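You operate a simulated robot arm through the tools that you are given. There is no shell and no other tool. Be economical: measure what you need, move in short steps, check, and stop when the job is done.

You run a simulated two-armed robot. Do the job below in one go: nothing can be reset, and whatever is moved stays where it is left.

JOB
Wipe up the spill on the left half of the bench with the blue cloth and put it back.

The check looks at the end state, three seconds after you hand in, the way a careful person would. Anything else that was tipped, shoved, dropped, spilled or broken makes it a failure. Flat cloth is picked up by pressing the open fingertips on it (5 to 10 N) and closing them slowly along it; thin cloth reads only 2 to 8 mm in the jaws.

ROBOT AND FRAMES
Two 6-joint arms with two-finger parallel grippers on one trunk, on a base that drives. Base frame: it is fixed to the floor where the robot stands at the start and does not move with it; the origin is under the middle of the robot, x ahead of it, y to its left, z up; the surface under the hand at the start is at about z = 850. Readings come in mm, degrees, newtons and seconds.
The left shoulder is at the start at [280, 185, 980], the right one opposite. With the tool pointing down near the work surface each hand reaches from about 560 to 940 mm from the robot's upright axis, wherever it stands, measured 20 degrees to its own side. Payload 1.57 kg a hand.
The TCP of each hand is the grasp point between the finger pads, 30 mm short of the fingertips. In the tool frame z runs along the fingers and y along their closing line. Largest opening 80 mm; finger width 17, thickness 12; the body of the gripper, 40 by 82 mm, starts 80 mm behind the TCP.
Orientation is that of the tool frame in the base frame, as a unit quaternion [x, y, z, w]. With the fingers straight down and closing along the base's y, the tool's x points along the base's -x, its y along +y and its z along -z.

CONTROLS
- The arms move only by the tool servo_tool. It takes "left_plan", "right_plan" or both (then of equal length, played together; a hand with none holds still); each is a list of rows, each an object (a shift or turn left out is 0, a gripper value left out holds the last) with "claw": the finger opening in mm, from 0 to 80; "offset": the shift along the tool's x, y, z in units of 25 mm (1.0 is 25 mm), a list of three; "angular": the turn, a rotation vector about the tool's x, y, z in units of 5 degrees (1.0 is 5 degrees), a list of three. In form: [{"claw": claw, "offset": [x, y, z], "angular": [ax, ay, az]}, ...]. A call has 1 to 20 rows; each row shifts and turns the commanded pose from where the row before left it, along the tool's axes as they then stand. A call with a number of a shift or a turn outside -1 to 1 is refused whole. Rows are played at 5 a second. More than 50 mm and 8.6 degrees between two rows, or a gripper value outside its range, and nothing of the call is played. Where a pose cannot be reached the arm comes as near as it can. A force on the tool above 40 N (or 10 N above the force at the start of the call, whichever is more), or a blocked arm, ends the call early, and 0.2 s more pass. Each finger travels about 153 mm/s and halts on what it meets, pressing with about 29 N; the grip force reading is that of the motor and also rises with nothing between the fingers. The clock runs only during rows and for 0.2 s after the last one: add rows that do not move to give the fingers time. The reply holds the time, the measured pose of the TCP, the force on the tool along the base axes, the opening and the grip force, in the units named above and with some noise, with the torque about the TCP (base axes, N m) and any sound that the robot's microphone picked up.
- Cameras (640 x 400 px; columns grow to the right, rows downward): "scene" is now at [242.9, -1.8, 1417.6]; the picture's right is [-0.03, -1.00, 0.00], its down [-0.77, 0.02, -0.63] and it looks along [0.63, -0.02, -0.78] (base axes); focal length 249 px, centre (320, 200). "left" rides on the left gripper at [72, 7, -122] in its tool frame; the picture's right is [-0.09, 1.00, 0.00], its down [-0.84, -0.08, -0.54] and it looks along [-0.54, -0.05, 0.84] (tool axes); focal length 238 px, centre (320, 200). "right" rides on the right gripper at [72, -7, -122] in its tool frame; the picture's right is [0.09, 1.00, 0.00], its down [-0.84, 0.08, -0.54] and it looks along [-0.54, 0.05, 0.84] (tool axes); focal length 238 px, centre (320, 200).
- snapshot(camera): a new picture of that camera. No time passes.
- slide_trunk(by): slides the trunk up (or, below 0, down) by that many mm; the arms and the scene camera ride with it, the base frame stays. It gives what a move gives, with no picture.
- steer(legs): drives the robot by 1 to 6 legs, each [ahead, turn to the left] in mm and degrees, along the robot's own axes; the way and the turn of a leg run together, so that a leg with both is an arc; at most 1500 mm and 180 degrees a leg. The arms and the cameras ride along, it lands a little off, and it stops where it bumps. It gives what a move gives.
- aim_head(pan, tilt): turns the head with the scene camera to pan (to the left, within 86 degrees either way) and tilt (down, from -29 to 69), counted from straight ahead of the robot. It gives what a move gives.
- pixel_to_xyz(camera, pixels): for up to 12 pixels [column, row] of the newest picture of that camera ("zoom" is the newest enlarged one), the place [x, y, z] in the base frame of the surface seen there, good to about 2 mm, but the place of the scene camera against the robot may be out by one fixed shift of up to 12 mm in any direction. No time passes.
- inspect(camera, box): a new picture of the part [left, top, right, bottom] of that camera's present view, enlarged. No time passes.
- hand_in(): hands the job in; it is judged then, once.

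Keep the steps short. Do not move on a guess: measure, check each grasp and each placing, and mend mistakes. In all there are 80 turns and 58 pictures (those below and enlarged ones count). Leave the grippers open and the arms clear of the work at the hand-in unless told otherwise, and finish with a single line.

The tools are called after "Emit:" by a JSON object that holds its "api" and its "payload". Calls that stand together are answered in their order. servo_tool: Moves the arms, as the interface text tells. Its arguments: {"type":"object","properties":{"left_plan":{"type":"array","items":{"type":"object","properties":{"claw":{"type":"number"},"offset":{"type":"array","items":{"type":"number"}},"angular":{"type":"array","items":{"type":"number"}}}}},"right_plan":{"type":"array","items":{"type":"object","properties":{"claw":{"type":"number"},"offset":{"type":"array","items":{"type":"number"}},"angular":{"type":"array","items":{"type":"number"}}}}}},"required":[]} The other tools are called the same way: slide_trunk (by) slides the trunk up or down; steer (legs) drives the base; aim_head (pan, tilt) turns the head that bears the scene camera; snapshot (camera) takes a picture; pixel_to_xyz (camera, pixels) gives the place of the surface under pixels of a picture; inspect (camera, box) takes an enlarged picture of a part of a camera's view; hand_in () hands the job in.

At the start:

```text
t: 0.0
left_tool_pos: [558.1, 245.4, 1093.2]
left_orientation: [0.0, 1.0, 0.0, 0.0]
left_ft_force: [0.3, 0.1, 0.0]
left_moment: [0.0, -0.02, 0.03]
left_gripper_width: 80.1
left_grasp_force: 0.0
right_tool_pos: [546.4, -268.5, 1104.4]
right_orientation: [0.001, 1.0, 0.0, 0.0]
right_ft_force: [0.1, -0.6, 0.9]
right_moment: [-0.05, -0.04, 0.0]
right_gripper_width: 80.0
right_grasp_force: 0.0
trunk travel left (down, up): [-675.0, 315.0]
robot x, y, heading: [-1.1, -0.7, 0.1]
head pan, tilt: [-1.7, 50.8]
```

scene: 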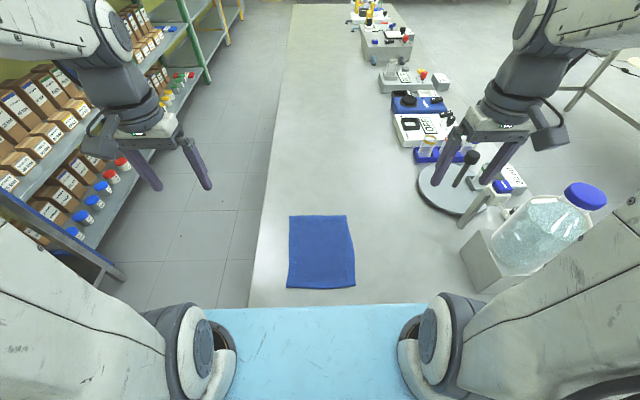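
right: 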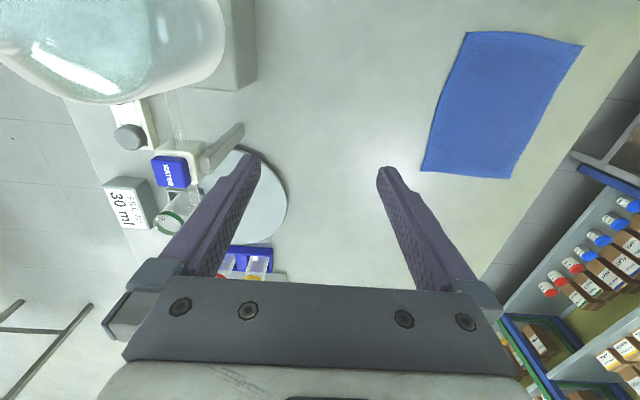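
left: 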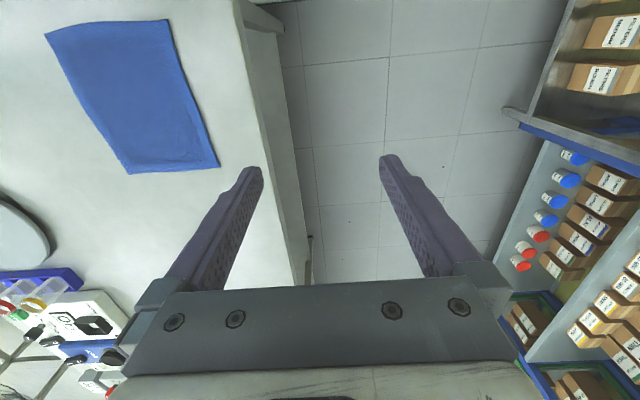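

The blue cloth is at about (320,252) in the scene view. I can't see a spill yet, so I'll enlarge the bench and measure the cloth.

Emit:
{"api": "inspect", "payload": {"camera": "scene", "box": [240, 0, 480, 150]}}

Emit:
{"api": "inspect", "payload": {"camera": "scene", "box": [230, 150, 480, 310]}}

Emit:
{"api": "pixel_to_xyz", "payload": {"camera": "scene", "pixels": [[290, 217], [346, 216], [355, 286], [288, 288], [320, 250], [270, 250], [292, 8], [275, 120], [256, 290], [440, 180]]}}

```text
2.67 times, centred on (360, 75) of scene
```

zoom: 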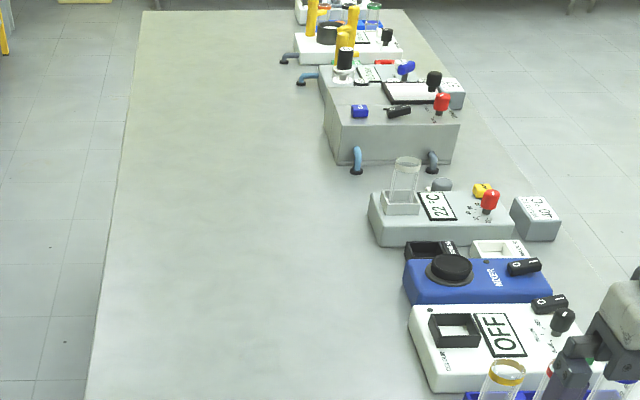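

```text
2.50 times, centred on (355, 230) of scene
```

zoom: 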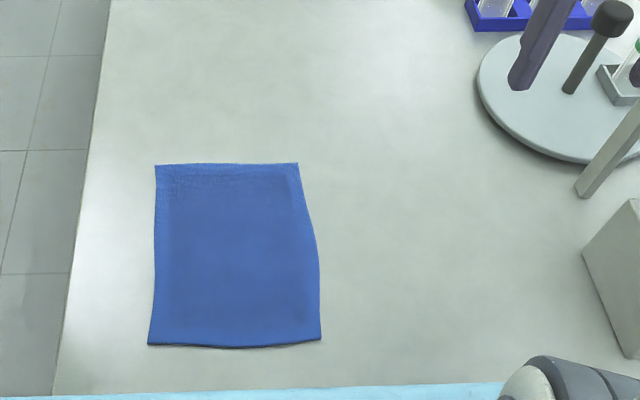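

```text
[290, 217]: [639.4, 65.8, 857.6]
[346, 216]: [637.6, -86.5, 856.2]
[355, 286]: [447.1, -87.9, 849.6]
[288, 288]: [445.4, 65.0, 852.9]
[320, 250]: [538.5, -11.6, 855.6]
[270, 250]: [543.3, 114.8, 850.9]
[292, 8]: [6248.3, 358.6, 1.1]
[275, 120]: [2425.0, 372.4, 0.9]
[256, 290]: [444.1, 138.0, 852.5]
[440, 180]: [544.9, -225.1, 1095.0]
```

No spill shows clearly yet. I'll measure the bench edges and enlarge more parts with contrast in mind.

Emit:
{"api": "pixel_to_xyz", "payload": {"camera": "scene", "pixels": [[270, 200], [285, 120], [298, 40], [300, 10], [370, 10], [340, 100], [480, 130], [455, 95], [400, 20], [320, 350], [440, 270], [360, 160]]}}

Emit:
{"api": "inspect", "payload": {"camera": "scene", "box": [260, 80, 400, 170]}}

Emit:
{"api": "inspect", "payload": {"camera": "left", "box": [0, 0, 320, 200]}}

Emit:
{"api": "inspect", "payload": {"camera": "right", "box": [220, 0, 640, 280]}}

```text
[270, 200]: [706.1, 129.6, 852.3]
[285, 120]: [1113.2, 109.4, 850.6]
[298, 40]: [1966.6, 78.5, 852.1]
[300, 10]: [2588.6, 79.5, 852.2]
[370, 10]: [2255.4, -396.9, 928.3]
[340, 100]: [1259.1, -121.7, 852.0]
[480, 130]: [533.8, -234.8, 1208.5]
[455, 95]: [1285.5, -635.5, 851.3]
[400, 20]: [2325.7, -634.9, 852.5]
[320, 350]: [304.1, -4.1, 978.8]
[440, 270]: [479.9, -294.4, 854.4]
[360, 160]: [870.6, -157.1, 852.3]
```

```text
4.44 times, centred on (330, 125) of scene
```

zoom: 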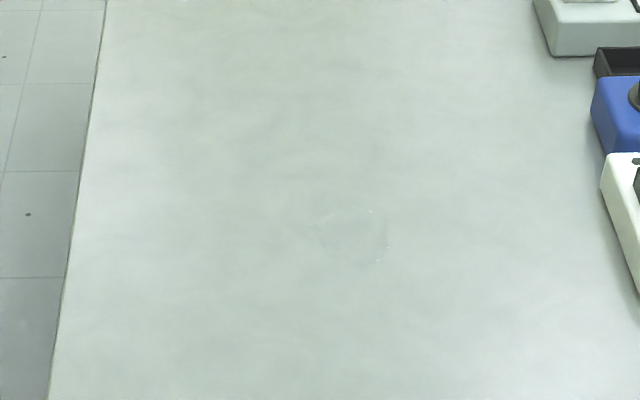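

```text
2.00 times, centred on (160, 100) of left
```

zoom: 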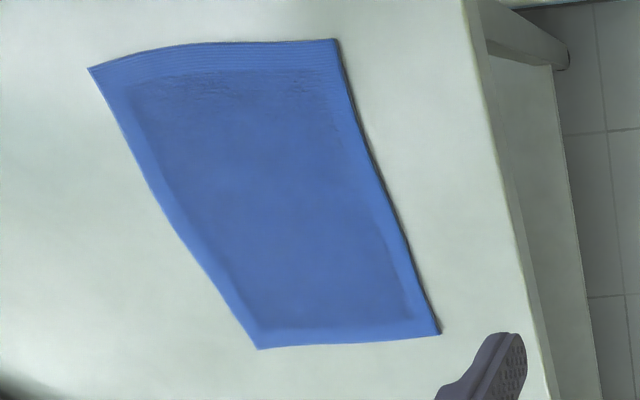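

```text
1.43 times, centred on (430, 140) of right
```

zoom: 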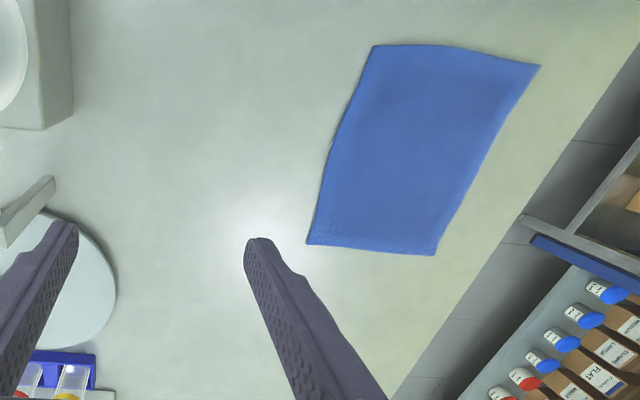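

I see a faint clear puddle at about (340,133) in the scene view. I'll enlarge it, then check the other parts of the left half.

Emit:
{"api": "inspect", "payload": {"camera": "scene", "box": [315, 115, 365, 147]}}

Emit:
{"api": "pixel_to_xyz", "payload": {"camera": "zoom", "pixels": [[320, 200], [100, 200], [540, 200], [320, 60], [320, 340]]}}

Emit:
{"api": "inspect", "payload": {"camera": "scene", "box": [280, 0, 400, 75]}}

Emit:
{"api": "inspect", "payload": {"camera": "scene", "box": [255, 150, 415, 250]}}

```text
12.50 times, centred on (340, 131) of scene
```

zoom: 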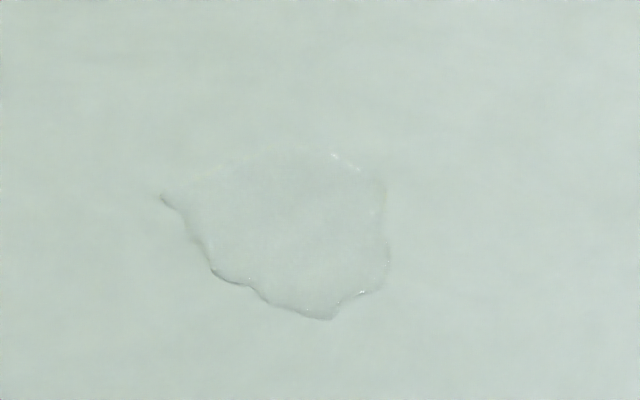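

```text
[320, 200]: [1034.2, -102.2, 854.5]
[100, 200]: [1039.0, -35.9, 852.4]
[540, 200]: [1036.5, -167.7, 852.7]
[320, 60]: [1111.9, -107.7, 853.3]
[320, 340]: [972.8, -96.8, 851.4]
```

```text
5.33 times, centred on (340, 38) of scene
```

zoom: 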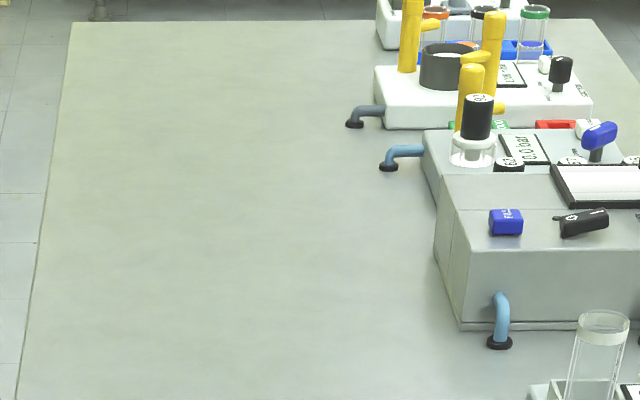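

```text
4.00 times, centred on (335, 200) of scene
```

zoom: 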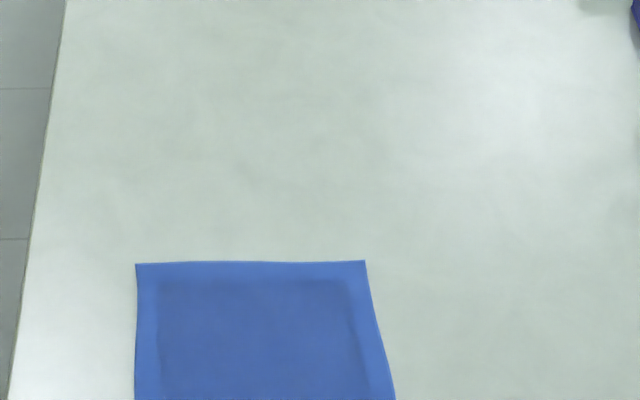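

The puddle spans roughly x 982–1060, y −55 to −123, which is too far to reach from here. I'll tilt the head down to see how close the base is to the bench, and measure the aisle on the left.

Emit:
{"api": "pixel_to_xyz", "payload": {"camera": "scene", "pixels": [[120, 275], [210, 82], [243, 20], [180, 270], [230, 45], [100, 245], [215, 300], [160, 160], [20, 290], [250, 300]]}}

Emit:
{"api": "aim_head", "payload": {"pan": 0, "tilt": 69}}

Emit:
{"api": "snapshot", "payload": {"camera": "scene"}}

```text
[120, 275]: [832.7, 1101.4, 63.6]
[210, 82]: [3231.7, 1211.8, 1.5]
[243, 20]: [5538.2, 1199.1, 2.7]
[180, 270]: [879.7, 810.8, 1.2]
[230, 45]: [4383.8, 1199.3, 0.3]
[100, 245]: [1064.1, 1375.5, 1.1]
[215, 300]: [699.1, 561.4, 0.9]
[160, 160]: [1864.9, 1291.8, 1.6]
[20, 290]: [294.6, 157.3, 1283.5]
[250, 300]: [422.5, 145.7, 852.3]
```

```text
t: 0.8
left_tool_pos: [558.1, 244.3, 1094.4]
left_orientation: [0.0, 1.0, 0.0, -0.001]
left_ft_force: [0.1, 0.5, 0.3]
left_moment: [0.0, 0.0, -0.01]
left_gripper_width: 80.0
left_grasp_force: 0.1
right_tool_pos: [545.9, -268.6, 1103.8]
right_orientation: [0.0, 1.0, -0.001, 0.0]
right_ft_force: [0.9, -0.1, -0.7]
right_moment: [-0.02, 0.0, -0.01]
right_gripper_width: 80.1
right_grasp_force: 0.2
trunk travel left (down, up): [-675.0, 315.0]
robot x, y, heading: [1.3, 2.8, -0.0]
head pan, tilt: [0.0, 68.8]
```

```text
46 pictures are left
```

scene: 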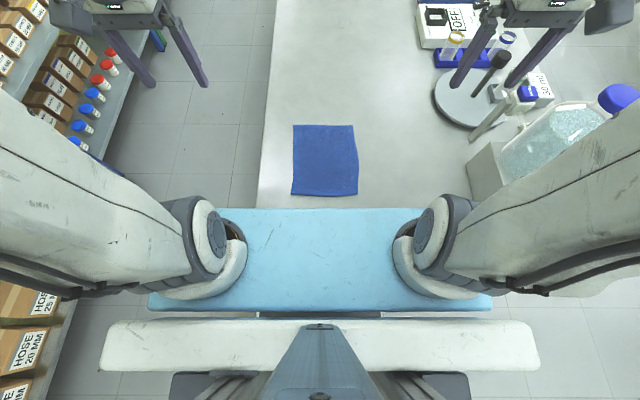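

The aisle is about 960 mm wide. Next I'll measure the robot's deck and the bench's near edge and underside.

Emit:
{"api": "pixel_to_xyz", "payload": {"camera": "scene", "pixels": [[320, 211], [320, 205], [320, 300], [320, 345], [190, 385], [450, 385], [258, 206], [155, 305], [110, 325], [60, 330], [100, 385], [570, 340]]}}

Emit:
{"api": "pixel_to_xyz", "payload": {"camera": "left", "pixels": [[240, 10], [262, 12], [280, 25], [250, 80], [270, 110], [285, 200], [305, 250], [275, 200], [340, 30], [520, 110]]}}

Emit:
{"api": "aim_head", "payload": {"pan": 70, "tilt": 45}}

Emit:
{"api": "snapshot", "payload": {"camera": "scene"}}

```text
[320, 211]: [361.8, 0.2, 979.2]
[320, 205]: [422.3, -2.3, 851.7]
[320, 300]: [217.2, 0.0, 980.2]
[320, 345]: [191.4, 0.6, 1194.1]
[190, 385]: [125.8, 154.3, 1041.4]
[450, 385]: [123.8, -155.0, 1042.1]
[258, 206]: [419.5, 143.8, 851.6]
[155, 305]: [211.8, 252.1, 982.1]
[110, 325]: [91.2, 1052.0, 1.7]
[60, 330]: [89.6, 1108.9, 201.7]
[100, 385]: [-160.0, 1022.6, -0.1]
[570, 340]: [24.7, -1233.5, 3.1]
```

```text
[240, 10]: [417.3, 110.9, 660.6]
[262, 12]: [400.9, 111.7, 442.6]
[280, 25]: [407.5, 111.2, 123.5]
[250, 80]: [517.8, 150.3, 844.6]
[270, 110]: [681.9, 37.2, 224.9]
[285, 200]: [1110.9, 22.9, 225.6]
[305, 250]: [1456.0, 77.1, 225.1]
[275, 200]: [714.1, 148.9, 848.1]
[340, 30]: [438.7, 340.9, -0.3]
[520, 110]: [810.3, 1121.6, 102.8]
```

```text
t: 2.2
left_tool_pos: [558.0, 243.7, 1093.9]
left_orientation: [0.0, 1.0, -0.001, 0.001]
left_ft_force: [-0.4, -0.4, 0.7]
left_moment: [0.03, -0.01, -0.03]
left_gripper_width: 80.0
left_grasp_force: 0.1
right_tool_pos: [545.0, -269.7, 1103.3]
right_orientation: [0.0, 1.0, 0.0, 0.001]
right_ft_force: [0.3, 0.2, 0.8]
right_moment: [-0.02, 0.01, -0.02]
right_gripper_width: 80.4
right_grasp_force: 0.1
trunk travel left (down, up): [-675.0, 315.0]
robot x, y, heading: [1.6, -0.3, -0.1]
head pan, tilt: [70.0, 45.0]
```

```text
45 pictures are left
```

scene: 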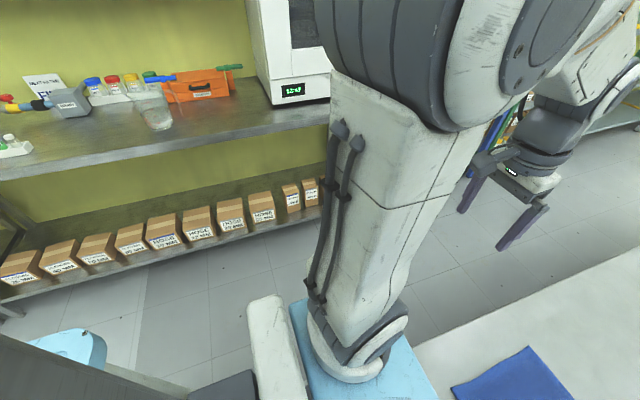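

The bench has legs and a lower shelf at z=225, so the base can't go under it. I need to go round by the left aisle. I'll measure the base corner, the shelf front and the elbow.

Emit:
{"api": "pixel_to_xyz", "payload": {"camera": "scene", "pixels": [[80, 335], [104, 355], [40, 345], [260, 350], [150, 270], [200, 150], [10, 165], [320, 110], [10, 300], [320, 215], [500, 60], [340, 10]]}}

Emit:
{"api": "aim_head", "payload": {"pan": 86, "tilt": 25}}

Emit:
{"api": "snapshot", "payload": {"camera": "scene"}}

Emit:
{"api": "aim_head", "payload": {"pan": 30, "tilt": 30}}

Emit:
{"api": "snapshot", "payload": {"camera": "scene"}}

```text
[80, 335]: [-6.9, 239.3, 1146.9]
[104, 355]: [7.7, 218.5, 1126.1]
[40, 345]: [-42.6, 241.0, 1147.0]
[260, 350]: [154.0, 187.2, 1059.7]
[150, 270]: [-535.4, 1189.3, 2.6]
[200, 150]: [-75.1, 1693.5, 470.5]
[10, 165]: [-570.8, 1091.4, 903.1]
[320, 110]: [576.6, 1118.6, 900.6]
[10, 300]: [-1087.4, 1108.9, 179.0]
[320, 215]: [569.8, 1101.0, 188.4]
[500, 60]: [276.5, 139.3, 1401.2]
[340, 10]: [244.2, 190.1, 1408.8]
```

```text
t: 3.0
left_tool_pos: [557.9, 244.6, 1093.1]
left_orientation: [-0.001, 1.0, 0.001, 0.0]
left_ft_force: [-0.1, -0.5, 0.7]
left_moment: [0.02, -0.02, -0.01]
left_gripper_width: 80.2
left_grasp_force: 0.1
right_tool_pos: [545.1, -268.9, 1103.7]
right_orientation: [0.001, 1.0, 0.0, 0.001]
right_ft_force: [-0.5, -0.2, 0.7]
right_moment: [-0.01, 0.04, -0.01]
right_gripper_width: 80.1
right_grasp_force: 0.1
trunk travel left (down, up): [-675.0, 315.0]
robot x, y, heading: [1.6, -0.3, -0.0]
head pan, tilt: [85.9, 25.0]
```

```text
44 pictures are left
```

scene: 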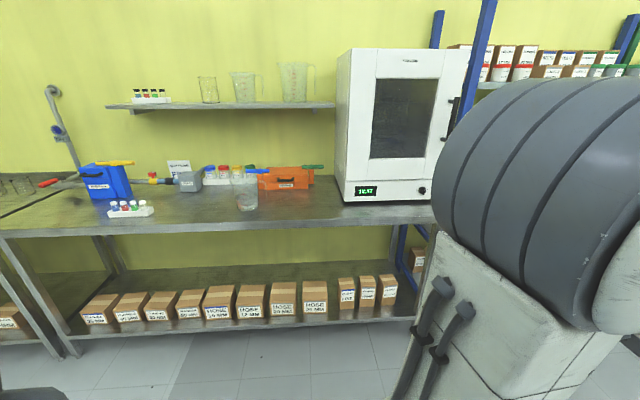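

```text
t: 4.3
left_tool_pos: [557.6, 244.4, 1092.7]
left_orientation: [0.0, 1.0, 0.0, 0.001]
left_ft_force: [-1.0, -0.2, 0.1]
left_moment: [0.01, 0.0, -0.02]
left_gripper_width: 80.2
left_grasp_force: 0.0
right_tool_pos: [545.9, -269.0, 1103.2]
right_orientation: [0.0, 1.0, 0.0, 0.001]
right_ft_force: [-0.2, -0.2, 0.0]
right_moment: [0.01, -0.03, -0.01]
right_gripper_width: 79.8
right_grasp_force: 0.1
trunk travel left (down, up): [-675.0, 315.0]
robot x, y, heading: [-0.4, -6.3, 0.0]
head pan, tilt: [30.0, 30.0]
```

```text
43 pictures are left
```

scene: 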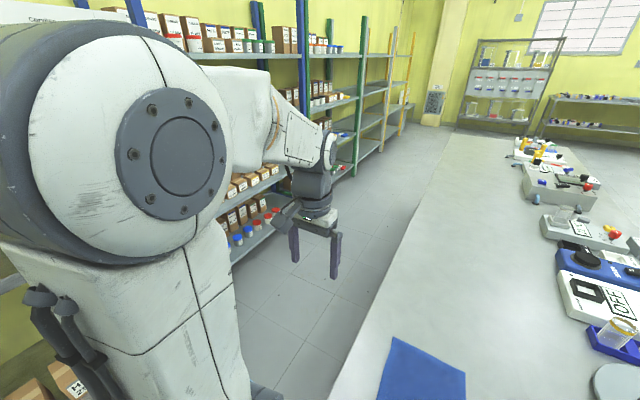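

The arms are compact: the elbows sit near y ±190 and the hands at about y ±250. I'll back up first, since the floor there is open on the left side, and check where I land.

Emit:
{"api": "steer", "payload": {"legs": [[-350, 0], [-350, 0]]}}

Emit:
{"api": "snapshot", "payload": {"camera": "scene"}}

```text
t: 8.5
left_tool_pos: [-153.5, 246.2, 1093.0]
left_orientation: [-0.003, 1.0, 0.0, 0.0]
left_ft_force: [-0.2, -0.6, -0.3]
left_moment: [0.04, 0.0, -0.01]
left_gripper_width: 80.0
left_grasp_force: 0.1
right_tool_pos: [-161.7, -267.6, 1103.6]
right_orientation: [-0.003, 1.0, 0.0, -0.001]
right_ft_force: [0.4, -0.7, -0.8]
right_moment: [-0.01, 0.0, 0.03]
right_gripper_width: 79.8
right_grasp_force: 0.1
trunk travel left (down, up): [-675.0, 315.0]
robot x, y, heading: [-710.7, -5.7, 0.7]
head pan, tilt: [30.0, 30.0]
```

```text
42 pictures are left
```

scene: 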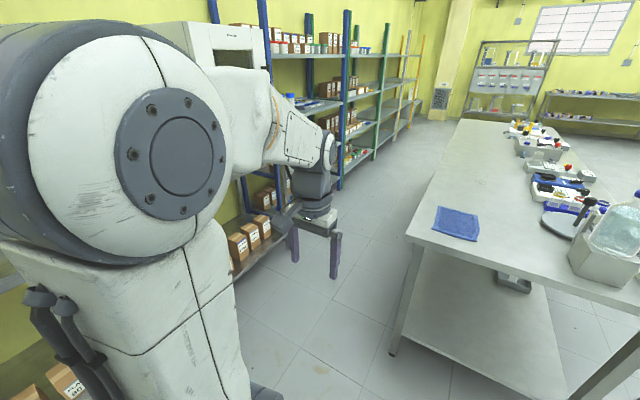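

I'm clear at x=−711. Next I turn left 29°, go ahead along the diagonal, and then arc back to straight in the aisle.

Emit:
{"api": "steer", "payload": {"legs": [[0, 29], [500, 0], [500, 0]]}}

Emit:
{"api": "snapshot", "payload": {"camera": "scene"}}

```text
t: 15.5
left_tool_pos: [534.8, 986.6, 1093.3]
left_orientation: [-0.252, 0.968, 0.0, -0.001]
left_ft_force: [-0.9, -0.1, -0.5]
left_moment: [0.0, -0.04, 0.01]
left_gripper_width: 80.0
left_grasp_force: 0.1
right_tool_pos: [775.7, 533.0, 1103.8]
right_orientation: [-0.253, 0.967, 0.0, 0.0]
right_ft_force: [-0.3, 0.0, 0.5]
right_moment: [-0.03, 0.02, 0.0]
right_gripper_width: 80.2
right_grasp_force: 0.1
trunk travel left (down, up): [-675.0, 315.0]
robot x, y, heading: [167.0, 500.8, 29.1]
head pan, tilt: [30.0, 30.0]
```

```text
41 pictures are left
```

scene: 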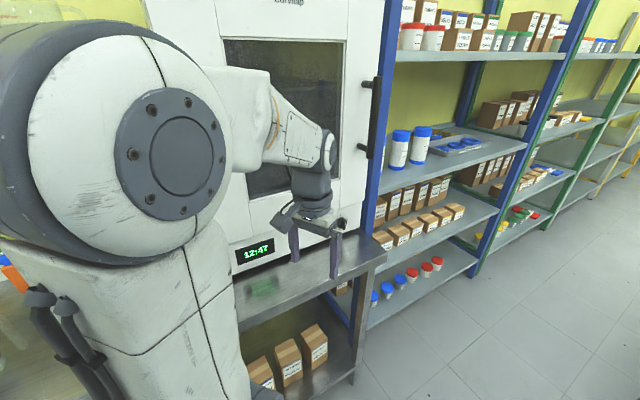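

I'm exactly where planned. The left hand is near the oven, so I'll turn right first and then go along the aisle.

Emit:
{"api": "steer", "payload": {"legs": [[0, -12], [500, -10], [90, -7]]}}

```text
t: 19.9
left_tool_pos: [1315.1, 867.2, 1092.7]
left_orientation: [-0.005, 1.0, 0.0, 0.0]
left_ft_force: [-0.1, 0.5, 0.9]
left_moment: [-0.01, -0.03, 0.02]
left_gripper_width: 80.3
left_grasp_force: 0.0
right_tool_pos: [1309.3, 352.8, 1103.6]
right_orientation: [-0.005, 1.0, -0.001, 0.0]
right_ft_force: [-1.0, 0.7, -0.2]
right_moment: [0.02, -0.02, -0.01]
right_gripper_width: 79.9
right_grasp_force: 0.0
trunk travel left (down, up): [-675.0, 315.0]
robot x, y, heading: [762.3, 614.7, 1.0]
head pan, tilt: [30.0, 30.0]
```

I'm at (762, 615). Now I'll turn right 90° to face the bench.

Emit:
{"api": "steer", "payload": {"legs": [[0, -45], [0, -46]]}}

Emit:
{"api": "aim_head", "payload": {"pan": 0, "tilt": 50}}

Emit:
{"api": "snapshot", "payload": {"camera": "scene"}}

Emit:
{"api": "snapshot", "payload": {"camera": "left"}}

```text
t: 24.5
left_tool_pos: [998.6, 56.6, 1092.9]
left_orientation: [0.711, 0.703, 0.0, 0.0]
left_ft_force: [0.7, 0.0, -0.3]
left_moment: [0.02, -0.03, 0.0]
left_gripper_width: 80.0
left_grasp_force: 0.1
right_tool_pos: [484.7, 73.1, 1103.1]
right_orientation: [0.711, 0.703, 0.0, 0.0]
right_ft_force: [0.3, -0.1, 0.5]
right_moment: [0.04, 0.03, 0.02]
right_gripper_width: 80.2
right_grasp_force: 0.0
trunk travel left (down, up): [-675.0, 315.0]
robot x, y, heading: [759.7, 614.5, -90.5]
head pan, tilt: [30.0, 30.0]
```

```text
t: 25.5
left_tool_pos: [998.9, 55.2, 1092.8]
left_orientation: [0.711, 0.703, 0.0, 0.0]
left_ft_force: [-0.2, 0.3, 0.6]
left_moment: [0.0, -0.02, 0.02]
left_gripper_width: 80.1
left_grasp_force: 0.0
right_tool_pos: [485.3, 71.5, 1103.4]
right_orientation: [0.711, 0.703, -0.001, 0.0]
right_ft_force: [-0.4, -0.4, -0.5]
right_moment: [-0.01, 0.01, 0.01]
right_gripper_width: 80.0
right_grasp_force: 0.0
trunk travel left (down, up): [-675.0, 315.0]
robot x, y, heading: [760.0, 618.5, -90.5]
head pan, tilt: [0.0, 50.0]
```

```text
40 pictures are left
```

scene: 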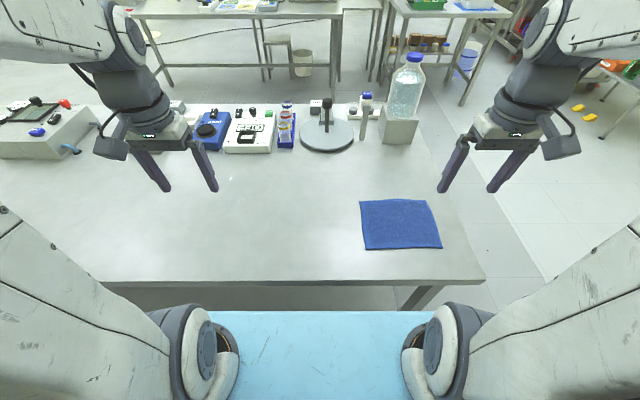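

```text
39 pictures are left
```

left: 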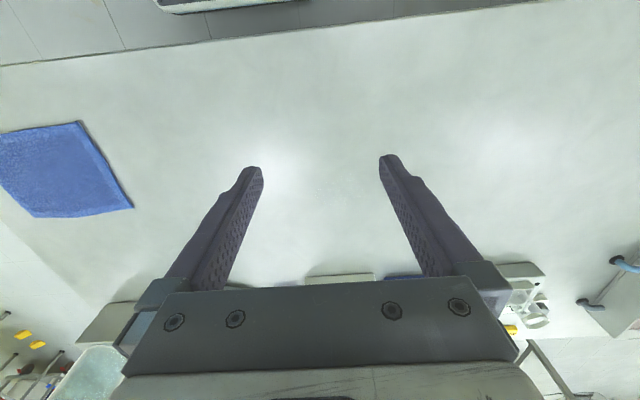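

The whole work area is in reach. I'll measure the cloth corners and the spill with both cameras.

Emit:
{"api": "pixel_to_xyz", "payload": {"camera": "scene", "pixels": [[360, 202], [428, 200], [441, 247], [366, 249], [400, 225], [363, 225]]}}

Emit:
{"api": "pixel_to_xyz", "payload": {"camera": "left", "pixels": [[80, 123], [131, 207], [36, 216], [60, 170], [100, 165], [320, 170]]}}

Emit:
{"api": "inspect", "payload": {"camera": "left", "box": [240, 120, 400, 220]}}

Emit:
{"api": "inspect", "payload": {"camera": "scene", "box": [180, 160, 300, 235]}}

```text
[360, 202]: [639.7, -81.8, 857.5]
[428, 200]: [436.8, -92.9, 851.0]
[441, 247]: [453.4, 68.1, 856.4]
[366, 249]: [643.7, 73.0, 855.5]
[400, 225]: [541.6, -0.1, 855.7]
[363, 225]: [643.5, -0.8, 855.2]
```

```text
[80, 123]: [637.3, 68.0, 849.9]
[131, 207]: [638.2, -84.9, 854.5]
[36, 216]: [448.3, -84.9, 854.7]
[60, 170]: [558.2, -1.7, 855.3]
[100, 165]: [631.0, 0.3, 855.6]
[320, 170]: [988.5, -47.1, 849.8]
```

```text
4.00 times, centred on (320, 170) of left
```

zoom: 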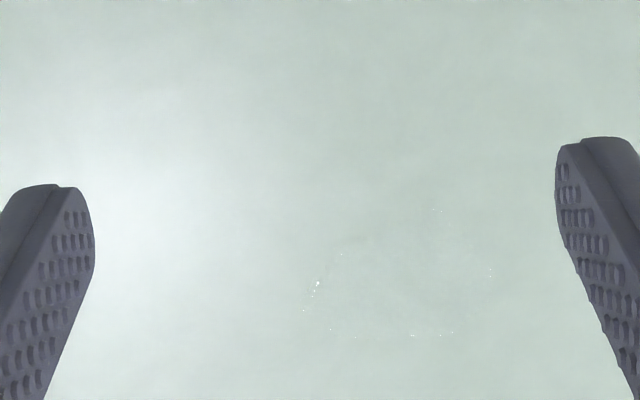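

```text
5.33 times, centred on (240, 198) of scene
```

zoom: 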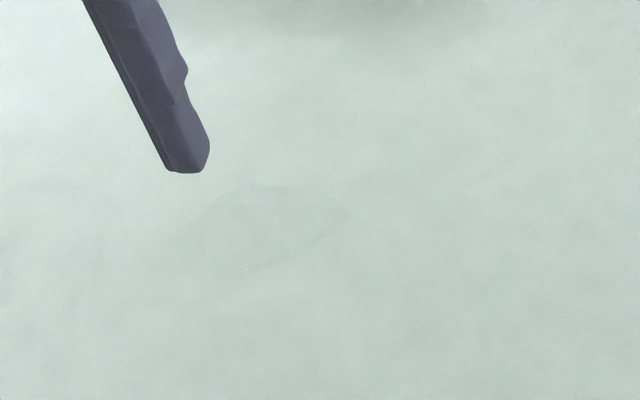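

The left camera shows the spill's glints at about (316–362, 172–204). I'll locate its outline with the gripper camera, which is more exact.

Emit:
{"api": "pixel_to_xyz", "payload": {"camera": "left", "pixels": [[315.8, 197], [350, 172], [362.5, 188], [352, 203.5], [323, 203], [326, 183], [340, 188]]}}

```text
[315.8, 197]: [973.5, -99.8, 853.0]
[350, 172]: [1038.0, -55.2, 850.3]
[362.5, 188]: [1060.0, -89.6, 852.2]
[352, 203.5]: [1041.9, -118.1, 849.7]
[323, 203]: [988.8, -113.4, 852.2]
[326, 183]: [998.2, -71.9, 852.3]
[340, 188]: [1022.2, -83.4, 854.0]
```

The spill is at x 973–1060, y −118 to −55. I'll grip the cloth near its +x edge with the left hand, since the fingers already close along x. First I move the right hand aside, then bring the left hand over (605, −8).

Emit:
{"api": "servo_tool", "payload": {"left_plan": [{"claw": 40}, {}, {}, {}, {}, {}, {}, {}], "right_plan": [{"offset": [0, -1, 0]}, {"offset": [0, -1, 0]}, {"offset": [0, -1, -0.5]}, {"offset": [0, -1, -0.5]}, {"offset": [0, -1, -0.5]}, {"offset": [0, -1, -0.5]}, {}, {}]}}

Emit:
{"api": "servo_tool", "payload": {"left_plan": [{"claw": 40, "offset": [-0.169, -0.985, 0]}, {"offset": [-0.169, -0.985, 0]}, {"offset": [-0.169, -0.985, 0]}, {"offset": [-0.169, -0.985, 0]}, {"offset": [-0.169, -0.985, 0]}, {"offset": [-0.169, -0.985, 0]}, {"offset": [-0.169, -0.985, 0.5]}, {"offset": [-0.169, -0.985, 0.5]}, {"offset": [-0.169, -0.985, 0.5]}, {"offset": [-0.169, -0.985, 0.5]}, {"offset": [-0.169, -0.985, 0.5]}, {"offset": [-0.169, -0.985, 0.5]}, {"offset": [-0.169, -0.985, 0.5]}, {"offset": [-0.169, -0.985, 0.5]}, {"offset": [-0.169, -0.985, 0.5]}, {"offset": [-0.169, -0.985, 0.5]}, {}, {}]}}

Emit:
{"api": "snapshot", "payload": {"camera": "left"}}

```text
t: 27.3
left_tool_pos: [998.3, 55.9, 1092.2]
left_orientation: [0.71, 0.704, 0.0, 0.0]
left_ft_force: [0.7, -0.4, -0.5]
left_moment: [0.01, 0.0, 0.0]
left_gripper_width: 40.1
left_grasp_force: 0.0
right_tool_pos: [336.0, 74.7, 1152.4]
right_orientation: [0.711, 0.704, 0.001, -0.001]
right_ft_force: [-0.8, -0.4, 0.2]
right_moment: [0.01, 0.02, -0.01]
right_gripper_width: 80.1
right_grasp_force: 0.1
trunk travel left (down, up): [-675.0, 315.0]
robot x, y, heading: [763.1, 616.6, -90.7]
head pan, tilt: [0.0, 50.0]
```

```text
t: 31.1
left_tool_pos: [605.3, -8.7, 966.6]
left_orientation: [0.711, 0.703, 0.0, 0.0]
left_ft_force: [-0.2, 0.6, -0.4]
left_moment: [0.02, -0.03, 0.03]
left_gripper_width: 40.3
left_grasp_force: 0.1
right_tool_pos: [335.6, 74.9, 1152.5]
right_orientation: [0.711, 0.703, 0.0, -0.001]
right_ft_force: [-0.4, 0.5, 0.5]
right_moment: [-0.05, 0.0, -0.01]
right_gripper_width: 80.0
right_grasp_force: 0.0
trunk travel left (down, up): [-675.0, 315.0]
robot x, y, heading: [759.8, 612.6, -90.7]
head pan, tilt: [0.0, 50.0]
```

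```text
36 pictures are left
```

left: 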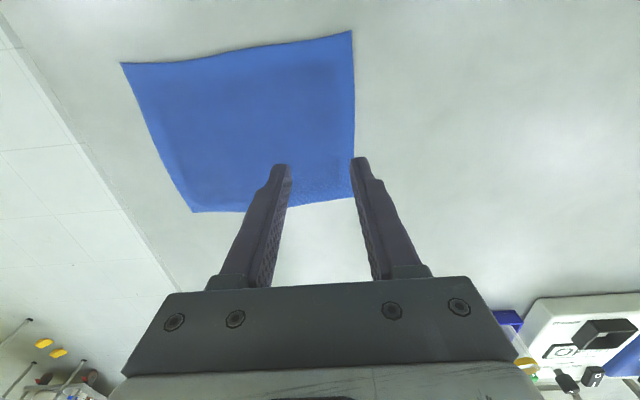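

The fingers are above the +x part of the cloth, with tips near z 937. I'll lower to just above the cloth.

Emit:
{"api": "servo_tool", "payload": {"left_plan": [{"offset": [0, 0, 1]}, {"offset": [0, 0, 1]}, {"offset": [0, 0, 0.6]}, {"offset": [0, 0, 0.3]}, {"offset": [0, 0, 0.2]}, {}]}}

Emit:
{"api": "servo_tool", "payload": {"left_plan": [{"offset": [0, 0, 0.08]}, {}]}}

```text
t: 32.5
left_tool_pos: [604.1, -8.8, 890.2]
left_orientation: [0.711, 0.703, 0.0, 0.0]
left_ft_force: [-0.3, 0.7, -0.2]
left_moment: [-0.01, 0.02, 0.01]
left_gripper_width: 40.0
left_grasp_force: 0.0
right_tool_pos: [336.4, 74.6, 1152.5]
right_orientation: [0.711, 0.703, -0.001, 0.0]
right_ft_force: [-0.4, 0.0, 0.2]
right_moment: [0.0, 0.01, 0.0]
right_gripper_width: 79.7
right_grasp_force: 0.0
trunk travel left (down, up): [-675.0, 315.0]
robot x, y, heading: [759.3, 617.5, -90.7]
head pan, tilt: [0.0, 50.0]
```

```text
t: 33.1
left_tool_pos: [606.5, -8.1, 888.6]
left_orientation: [0.71, 0.704, 0.0, 0.0]
left_ft_force: [-0.6, -0.5, -0.6]
left_moment: [0.03, 0.02, 0.03]
left_gripper_width: 40.2
left_grasp_force: 0.1
right_tool_pos: [336.9, 73.5, 1152.9]
right_orientation: [0.711, 0.704, 0.0, 0.0]
right_ft_force: [0.4, 0.3, -0.3]
right_moment: [0.0, -0.02, 0.0]
right_gripper_width: 80.3
right_grasp_force: 0.1
trunk travel left (down, up): [-675.0, 315.0]
robot x, y, heading: [763.3, 615.3, -90.4]
head pan, tilt: [0.0, 50.0]
```

No contact yet, so I go down 2 mm at a time.

Emit:
{"api": "servo_tool", "payload": {"left_plan": [{"offset": [0, 0, 0.08]}, {"offset": [0, 0, 0.08]}, {}]}}

Emit:
{"api": "servo_tool", "payload": {"left_plan": [{"offset": [0, 0, 0.04]}, {}]}}

```text
t: 33.9
left_tool_pos: [605.1, -9.1, 886.3]
left_orientation: [0.711, 0.703, 0.0, 0.0]
left_ft_force: [0.2, 0.5, 0.7]
left_moment: [-0.02, -0.03, -0.01]
left_gripper_width: 40.0
left_grasp_force: 0.2
right_tool_pos: [336.6, 74.4, 1152.6]
right_orientation: [0.711, 0.703, 0.0, 0.0]
right_ft_force: [0.6, 0.5, -0.6]
right_moment: [-0.02, -0.02, -0.01]
right_gripper_width: 79.9
right_grasp_force: 0.0
trunk travel left (down, up): [-675.0, 315.0]
robot x, y, heading: [759.9, 615.7, -90.4]
head pan, tilt: [0.0, 50.0]
```

```text
t: 34.5
left_tool_pos: [604.7, -8.5, 884.1]
left_orientation: [0.711, 0.704, 0.0, 0.0]
left_ft_force: [0.4, -1.4, 4.7]
left_moment: [-0.02, -0.04, 0.01]
left_gripper_width: 39.9
left_grasp_force: 0.1
right_tool_pos: [335.8, 74.9, 1154.0]
right_orientation: [0.711, 0.703, 0.0, 0.001]
right_ft_force: [0.2, 0.0, -0.3]
right_moment: [-0.06, -0.04, 0.03]
right_gripper_width: 80.1
right_grasp_force: 0.1
trunk travel left (down, up): [-675.0, 315.0]
robot x, y, heading: [760.3, 616.3, -90.5]
head pan, tilt: [0.0, 50.0]
```

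Contact at 4.7 N. I'll go 0.5 mm more, then close slowly along the cloth.

Emit:
{"api": "servo_tool", "payload": {"left_plan": [{"offset": [0, 0, 0.02]}, {"claw": 36}, {"claw": 32}, {"claw": 28}, {"claw": 24}, {"claw": 20}, {"claw": 16}, {"claw": 12}, {"claw": 8}, {"claw": 4}, {"claw": 0}, {"claw": 0}, {"claw": 0}]}}

Emit:
{"api": "snapshot", "payload": {"camera": "left"}}

```text
t: 37.3
left_tool_pos: [605.4, -7.8, 882.4]
left_orientation: [0.711, 0.704, 0.0, 0.001]
left_ft_force: [-0.3, 0.1, 12.3]
left_moment: [0.02, 0.01, 0.01]
left_gripper_width: 6.9
left_grasp_force: 26.0
right_tool_pos: [334.9, 74.0, 1153.9]
right_orientation: [0.711, 0.703, 0.0, 0.0]
right_ft_force: [0.2, -0.1, 0.0]
right_moment: [-0.02, -0.03, -0.01]
right_gripper_width: 80.0
right_grasp_force: 0.1
trunk travel left (down, up): [-675.0, 315.0]
robot x, y, heading: [761.2, 612.5, -90.7]
head pan, tilt: [0.0, 50.0]
```

```text
35 pictures are left
```

left: 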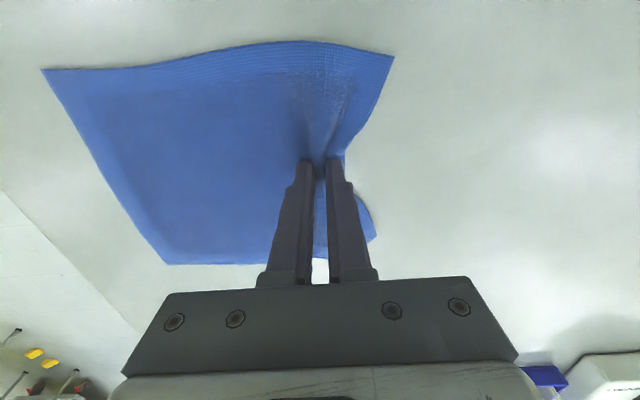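

The cloth is gripped at 6.9 mm. I'll lift it and look.

Emit:
{"api": "servo_tool", "payload": {"left_plan": [{"offset": [0, 0, -0.4]}, {"offset": [0, 0, -0.8]}, {"offset": [0, 0, -1]}, {"offset": [0, 0, -1]}, {"offset": [0, 0, -1]}, {"offset": [0, 0, -1]}, {"offset": [0, 0, -1]}, {"offset": [0, 0, -1]}, {"offset": [0, 0, -1]}, {}, {}]}}

Emit:
{"api": "snapshot", "payload": {"camera": "scene"}}

```text
t: 39.7
left_tool_pos: [604.6, -7.9, 1087.8]
left_orientation: [0.711, 0.703, 0.0, 0.0]
left_ft_force: [0.4, 0.2, -0.9]
left_moment: [-0.04, 0.0, 0.01]
left_gripper_width: 5.9
left_grasp_force: 25.8
right_tool_pos: [335.2, 73.6, 1152.5]
right_orientation: [0.711, 0.703, 0.0, 0.0]
right_ft_force: [-0.1, 1.0, -0.1]
right_moment: [-0.02, -0.04, 0.01]
right_gripper_width: 80.4
right_grasp_force: 0.0
trunk travel left (down, up): [-675.0, 315.0]
robot x, y, heading: [757.9, 616.3, -90.4]
head pan, tilt: [0.0, 50.0]
```

```text
34 pictures are left
```

scene: 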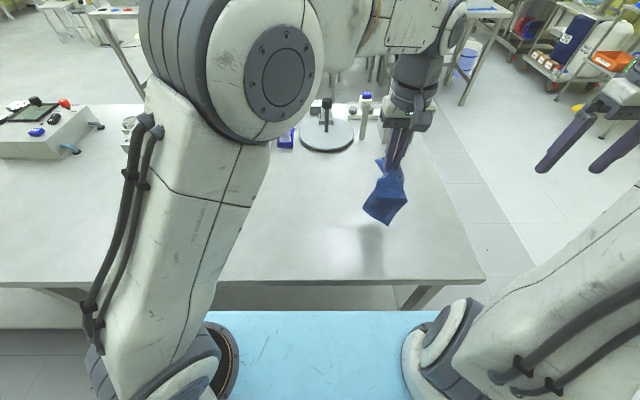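

The cloth is held. I'll carry it to (945, −88), staying high.

Emit:
{"api": "servo_tool", "payload": {"left_plan": [{"offset": [-0.218, 0.972, 0]}, {"offset": [-0.218, 0.972, 0]}, {"offset": [-0.218, 0.972, 0]}, {"offset": [-0.218, 0.972, 0]}, {"offset": [-0.218, 0.972, 0]}, {"offset": [-0.218, 0.972, 0]}, {"offset": [-0.218, 0.972, 0]}, {"offset": [-0.218, 0.972, 0]}, {"offset": [-0.218, 0.972, 0]}, {"offset": [-0.218, 0.972, 0]}, {"offset": [-0.218, 0.972, 0]}, {"offset": [-0.218, 0.972, 0]}, {"offset": [-0.218, 0.972, 0]}, {"offset": [-0.218, 0.972, 0]}, {}, {}, {}]}}

Emit:
{"api": "snapshot", "payload": {"camera": "scene"}}

```text
t: 43.3
left_tool_pos: [944.8, -89.3, 1089.5]
left_orientation: [0.711, 0.704, 0.0, 0.0]
left_ft_force: [0.1, 0.2, 0.6]
left_moment: [0.0, 0.01, -0.02]
left_gripper_width: 6.4
left_grasp_force: 26.1
right_tool_pos: [335.5, 73.8, 1153.2]
right_orientation: [0.711, 0.703, 0.0, -0.001]
right_ft_force: [-0.1, 0.6, 0.0]
right_moment: [0.01, 0.01, 0.01]
right_gripper_width: 80.1
right_grasp_force: 0.0
trunk travel left (down, up): [-675.0, 315.0]
robot x, y, heading: [761.1, 618.8, -90.6]
head pan, tilt: [0.0, 50.0]
```

```text
33 pictures are left
```

scene: 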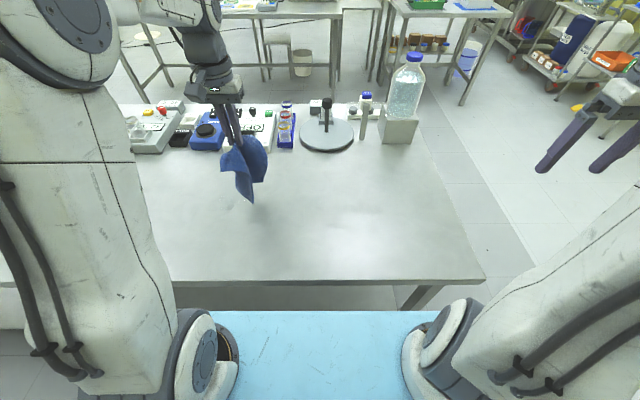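

The cloth hangs freely. I'll lower it and lay it across the spill while moving +x, then drag on.

Emit:
{"api": "servo_tool", "payload": {"left_plan": [{"offset": [0, 0, 1]}, {"offset": [0, 0, 1]}, {"offset": [0, 0.8, 0.8]}, {"offset": [0, 0.8, 0.8]}, {"offset": [0, 0.8, 0.8]}, {"offset": [0, 0.8, 0.8]}, {"offset": [0, 0.8, 0.8]}, {"offset": [0, 0.8, 0.8]}, {"offset": [0, 0.8, 0.7]}, {"offset": [0, 0.4, 0.4]}, {}, {}]}}

Emit:
{"api": "snapshot", "payload": {"camera": "left"}}

```text
t: 45.9
left_tool_pos: [1093.5, -86.9, 891.4]
left_orientation: [0.711, 0.703, 0.0, -0.001]
left_ft_force: [1.0, -0.1, 0.5]
left_moment: [0.03, 0.01, -0.02]
left_gripper_width: 6.3
left_grasp_force: 26.1
right_tool_pos: [335.8, 74.7, 1152.4]
right_orientation: [0.711, 0.703, 0.0, 0.001]
right_ft_force: [-0.7, 0.5, 0.1]
right_moment: [-0.02, 0.0, 0.02]
right_gripper_width: 80.1
right_grasp_force: 0.1
trunk travel left (down, up): [-675.0, 315.0]
robot x, y, heading: [761.3, 616.0, -90.6]
head pan, tilt: [0.0, 50.0]
```

```text
32 pictures are left
```

left: 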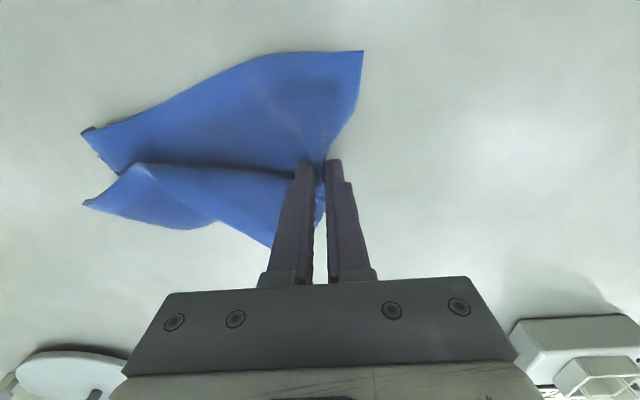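

It's laid across, with one ridge in it. I'll press down lightly and drag +x so the cloth wipes over the whole puddle.

Emit:
{"api": "servo_tool", "payload": {"left_plan": [{"offset": [0, 0, 0.2]}, {"offset": [0, 0, 0.06]}, {"offset": [0, 0.6, 0]}, {"offset": [0, 0.6, 0]}, {"offset": [0, 0.6, 0]}, {"offset": [0, 0.6, 0]}, {"offset": [0, 0.6, 0]}, {"offset": [0, 0.6, 0]}, {"offset": [0, 0.6, 0]}, {"offset": [0, 0.6, 0]}, {"offset": [0, 0.6, 0]}, {"offset": [0, 0.6, 0]}, {}]}}

Emit:
{"api": "snapshot", "payload": {"camera": "left"}}

```text
t: 48.7
left_tool_pos: [1244.4, -90.0, 885.8]
left_orientation: [0.71, 0.704, 0.0, 0.0]
left_ft_force: [-1.4, 0.1, 8.8]
left_moment: [-0.03, 0.1, -0.02]
left_gripper_width: 7.4
left_grasp_force: 26.5
right_tool_pos: [336.5, 75.8, 1152.5]
right_orientation: [0.711, 0.703, 0.0, 0.0]
right_ft_force: [0.0, 0.3, 0.6]
right_moment: [-0.02, 0.01, 0.03]
right_gripper_width: 80.1
right_grasp_force: 0.1
trunk travel left (down, up): [-675.0, 315.0]
robot x, y, heading: [760.0, 615.1, -90.6]
head pan, tilt: [0.0, 50.0]
```

```text
31 pictures are left
```

left: 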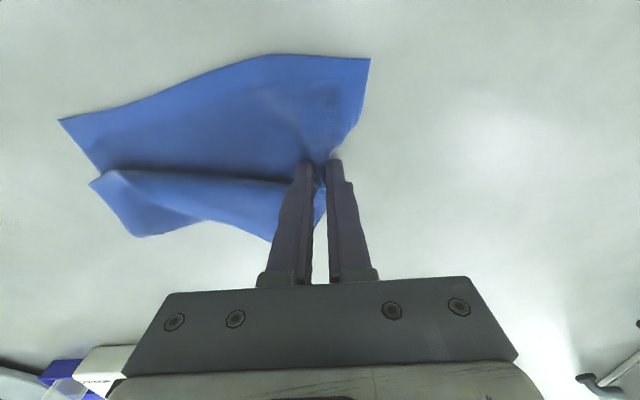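

It dragged with 8.8 N of contact. There are glints at the left edge, around (10,230). I'll lift and inspect the spill area.

Emit:
{"api": "servo_tool", "payload": {"left_plan": [{"offset": [0, 0, -1]}, {"offset": [0, 0, -1]}, {"offset": [0, 0, -1]}, {"offset": [0, 0, -1]}, {"offset": [0, 0, -1]}, {"offset": [0, 0, -1]}, {"offset": [0, 0, -1]}, {"offset": [0, 0, -1]}, {}]}}

Emit:
{"api": "inspect", "payload": {"camera": "left", "box": [0, 60, 256, 220]}}

Emit:
{"api": "inspect", "payload": {"camera": "scene", "box": [190, 170, 290, 232]}}

```text
t: 50.7
left_tool_pos: [1244.6, -91.1, 1085.2]
left_orientation: [0.71, 0.704, 0.0, 0.0]
left_ft_force: [0.0, -0.3, 0.5]
left_moment: [-0.01, 0.02, 0.03]
left_gripper_width: 6.0
left_grasp_force: 25.8
right_tool_pos: [336.4, 73.7, 1152.4]
right_orientation: [0.711, 0.703, 0.0, -0.001]
right_ft_force: [0.2, 0.4, -0.6]
right_moment: [0.01, -0.03, 0.0]
right_gripper_width: 80.1
right_grasp_force: 0.1
trunk travel left (down, up): [-675.0, 315.0]
robot x, y, heading: [757.3, 614.6, -90.7]
head pan, tilt: [0.0, 50.0]
```

```text
2.50 times, centred on (128, 140) of left
```

zoom: 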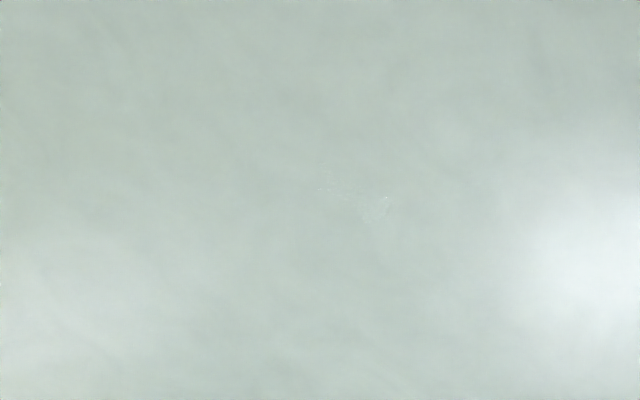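

```text
6.40 times, centred on (240, 201) of scene
```

zoom: 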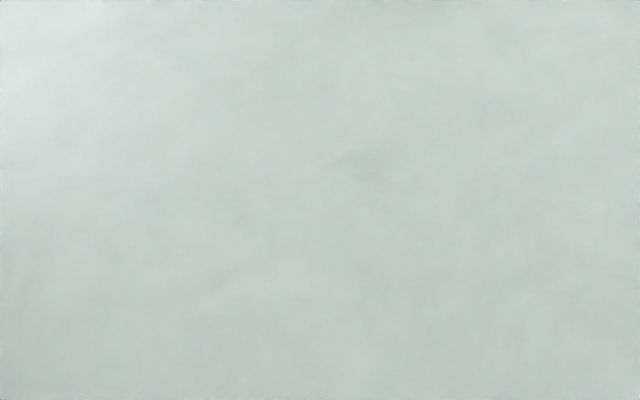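

Most of it is gone. A small residue remains at left-camera pixels of about (128–156, 128–152), so I'll locate it.

Emit:
{"api": "inspect", "payload": {"camera": "left", "box": [100, 112, 180, 162]}}

Emit:
{"api": "pixel_to_xyz", "payload": {"camera": "left", "pixels": [[127, 128], [128, 137], [154, 142], [150, 150], [140, 139]]}}

```text
8.00 times, centred on (140, 137) of left
```

zoom: 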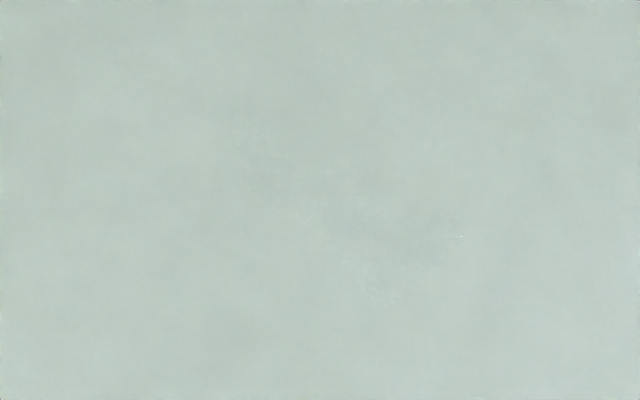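

```text
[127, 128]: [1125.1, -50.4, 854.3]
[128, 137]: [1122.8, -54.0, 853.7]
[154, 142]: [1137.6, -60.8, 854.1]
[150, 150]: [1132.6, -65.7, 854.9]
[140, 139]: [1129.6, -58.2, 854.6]
```

Those coordinates refer to the older left picture, so I'll take a fresh one and measure again.

Emit:
{"api": "snapshot", "payload": {"camera": "left"}}

Emit:
{"api": "pixel_to_xyz", "payload": {"camera": "left", "pixels": [[127, 128], [128, 137], [154, 142], [150, 150], [140, 139]]}}

```text
27 pictures are left
```

left: 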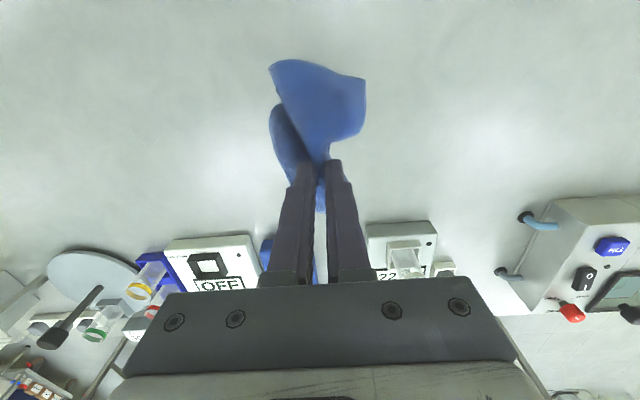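

```text
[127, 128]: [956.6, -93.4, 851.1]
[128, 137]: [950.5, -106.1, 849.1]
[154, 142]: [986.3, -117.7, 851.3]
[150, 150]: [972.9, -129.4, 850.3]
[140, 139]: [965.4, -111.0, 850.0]
```

The residue is at x 950–990, y −93 to −130. I'll go back, lay the cloth with its tail at about x 790, and sweep the pressed fingertips straight through it.

Emit:
{"api": "servo_tool", "payload": {"left_plan": [{"offset": [-0.055, -0.957, 0]}, {"offset": [-0.055, -0.957, 0]}, {"offset": [-0.055, -0.957, 0]}, {"offset": [-0.055, -0.957, 0]}, {"offset": [-0.055, -0.957, 0]}, {"offset": [-0.055, -0.957, 0]}, {"offset": [-0.055, -0.957, 0]}, {"offset": [-0.055, -0.957, 0]}, {"offset": [-0.055, -0.957, 0]}, {"offset": [-0.055, -0.957, 0]}, {"offset": [-0.055, -0.957, 0]}, {"offset": [-0.055, -0.957, 0]}, {"offset": [-0.055, -0.957, 0]}, {"offset": [-0.055, -0.957, 0]}, {"offset": [-0.055, -0.957, 0]}, {"offset": [-0.055, -0.957, 0]}, {"offset": [-0.055, -0.957, 0]}, {"offset": [-0.055, -0.957, 0]}, {"offset": [-0.055, -0.957, 0]}, {}]}}

Emit:
{"api": "servo_tool", "payload": {"left_plan": [{"offset": [0, 0, 1]}, {"offset": [0, 0, 1]}, {"offset": [0, 0.7, 0.8]}, {"offset": [0, 0.7, 0.8]}, {"offset": [0, 0.7, 0.8]}, {"offset": [0, 0.7, 0.8]}, {"offset": [0, 0.7, 0.8]}, {"offset": [0, 0.7, 0.8]}, {"offset": [0, 0.7, 0.7]}, {"offset": [0, 0.3, 0.4]}, {"offset": [0, 0.2, 0.1]}, {}]}}

```text
t: 54.9
left_tool_pos: [791.7, -112.2, 1082.6]
left_orientation: [0.71, 0.704, 0.0, 0.0]
left_ft_force: [0.3, -0.6, -0.2]
left_moment: [-0.01, 0.0, 0.01]
left_gripper_width: 6.2
left_grasp_force: 26.0
right_tool_pos: [335.3, 74.2, 1153.4]
right_orientation: [0.711, 0.703, 0.001, 0.0]
right_ft_force: [0.6, -0.5, -0.1]
right_moment: [0.01, -0.01, 0.01]
right_gripper_width: 80.0
right_grasp_force: 0.0
trunk travel left (down, up): [-675.0, 315.0]
robot x, y, heading: [758.9, 614.7, -90.5]
head pan, tilt: [0.0, 50.0]
```

```text
t: 57.5
left_tool_pos: [925.1, -113.4, 884.5]
left_orientation: [0.711, 0.703, 0.0, 0.001]
left_ft_force: [-3.9, 1.2, 17.9]
left_moment: [-0.05, 0.29, -0.04]
left_gripper_width: 6.8
left_grasp_force: 26.5
right_tool_pos: [335.0, 74.9, 1153.2]
right_orientation: [0.711, 0.703, 0.0, 0.001]
right_ft_force: [-0.4, -0.5, 0.8]
right_moment: [-0.01, 0.0, 0.02]
right_gripper_width: 80.0
right_grasp_force: 0.0
trunk travel left (down, up): [-675.0, 315.0]
robot x, y, heading: [761.6, 619.9, -90.5]
head pan, tilt: [0.0, 50.0]
```

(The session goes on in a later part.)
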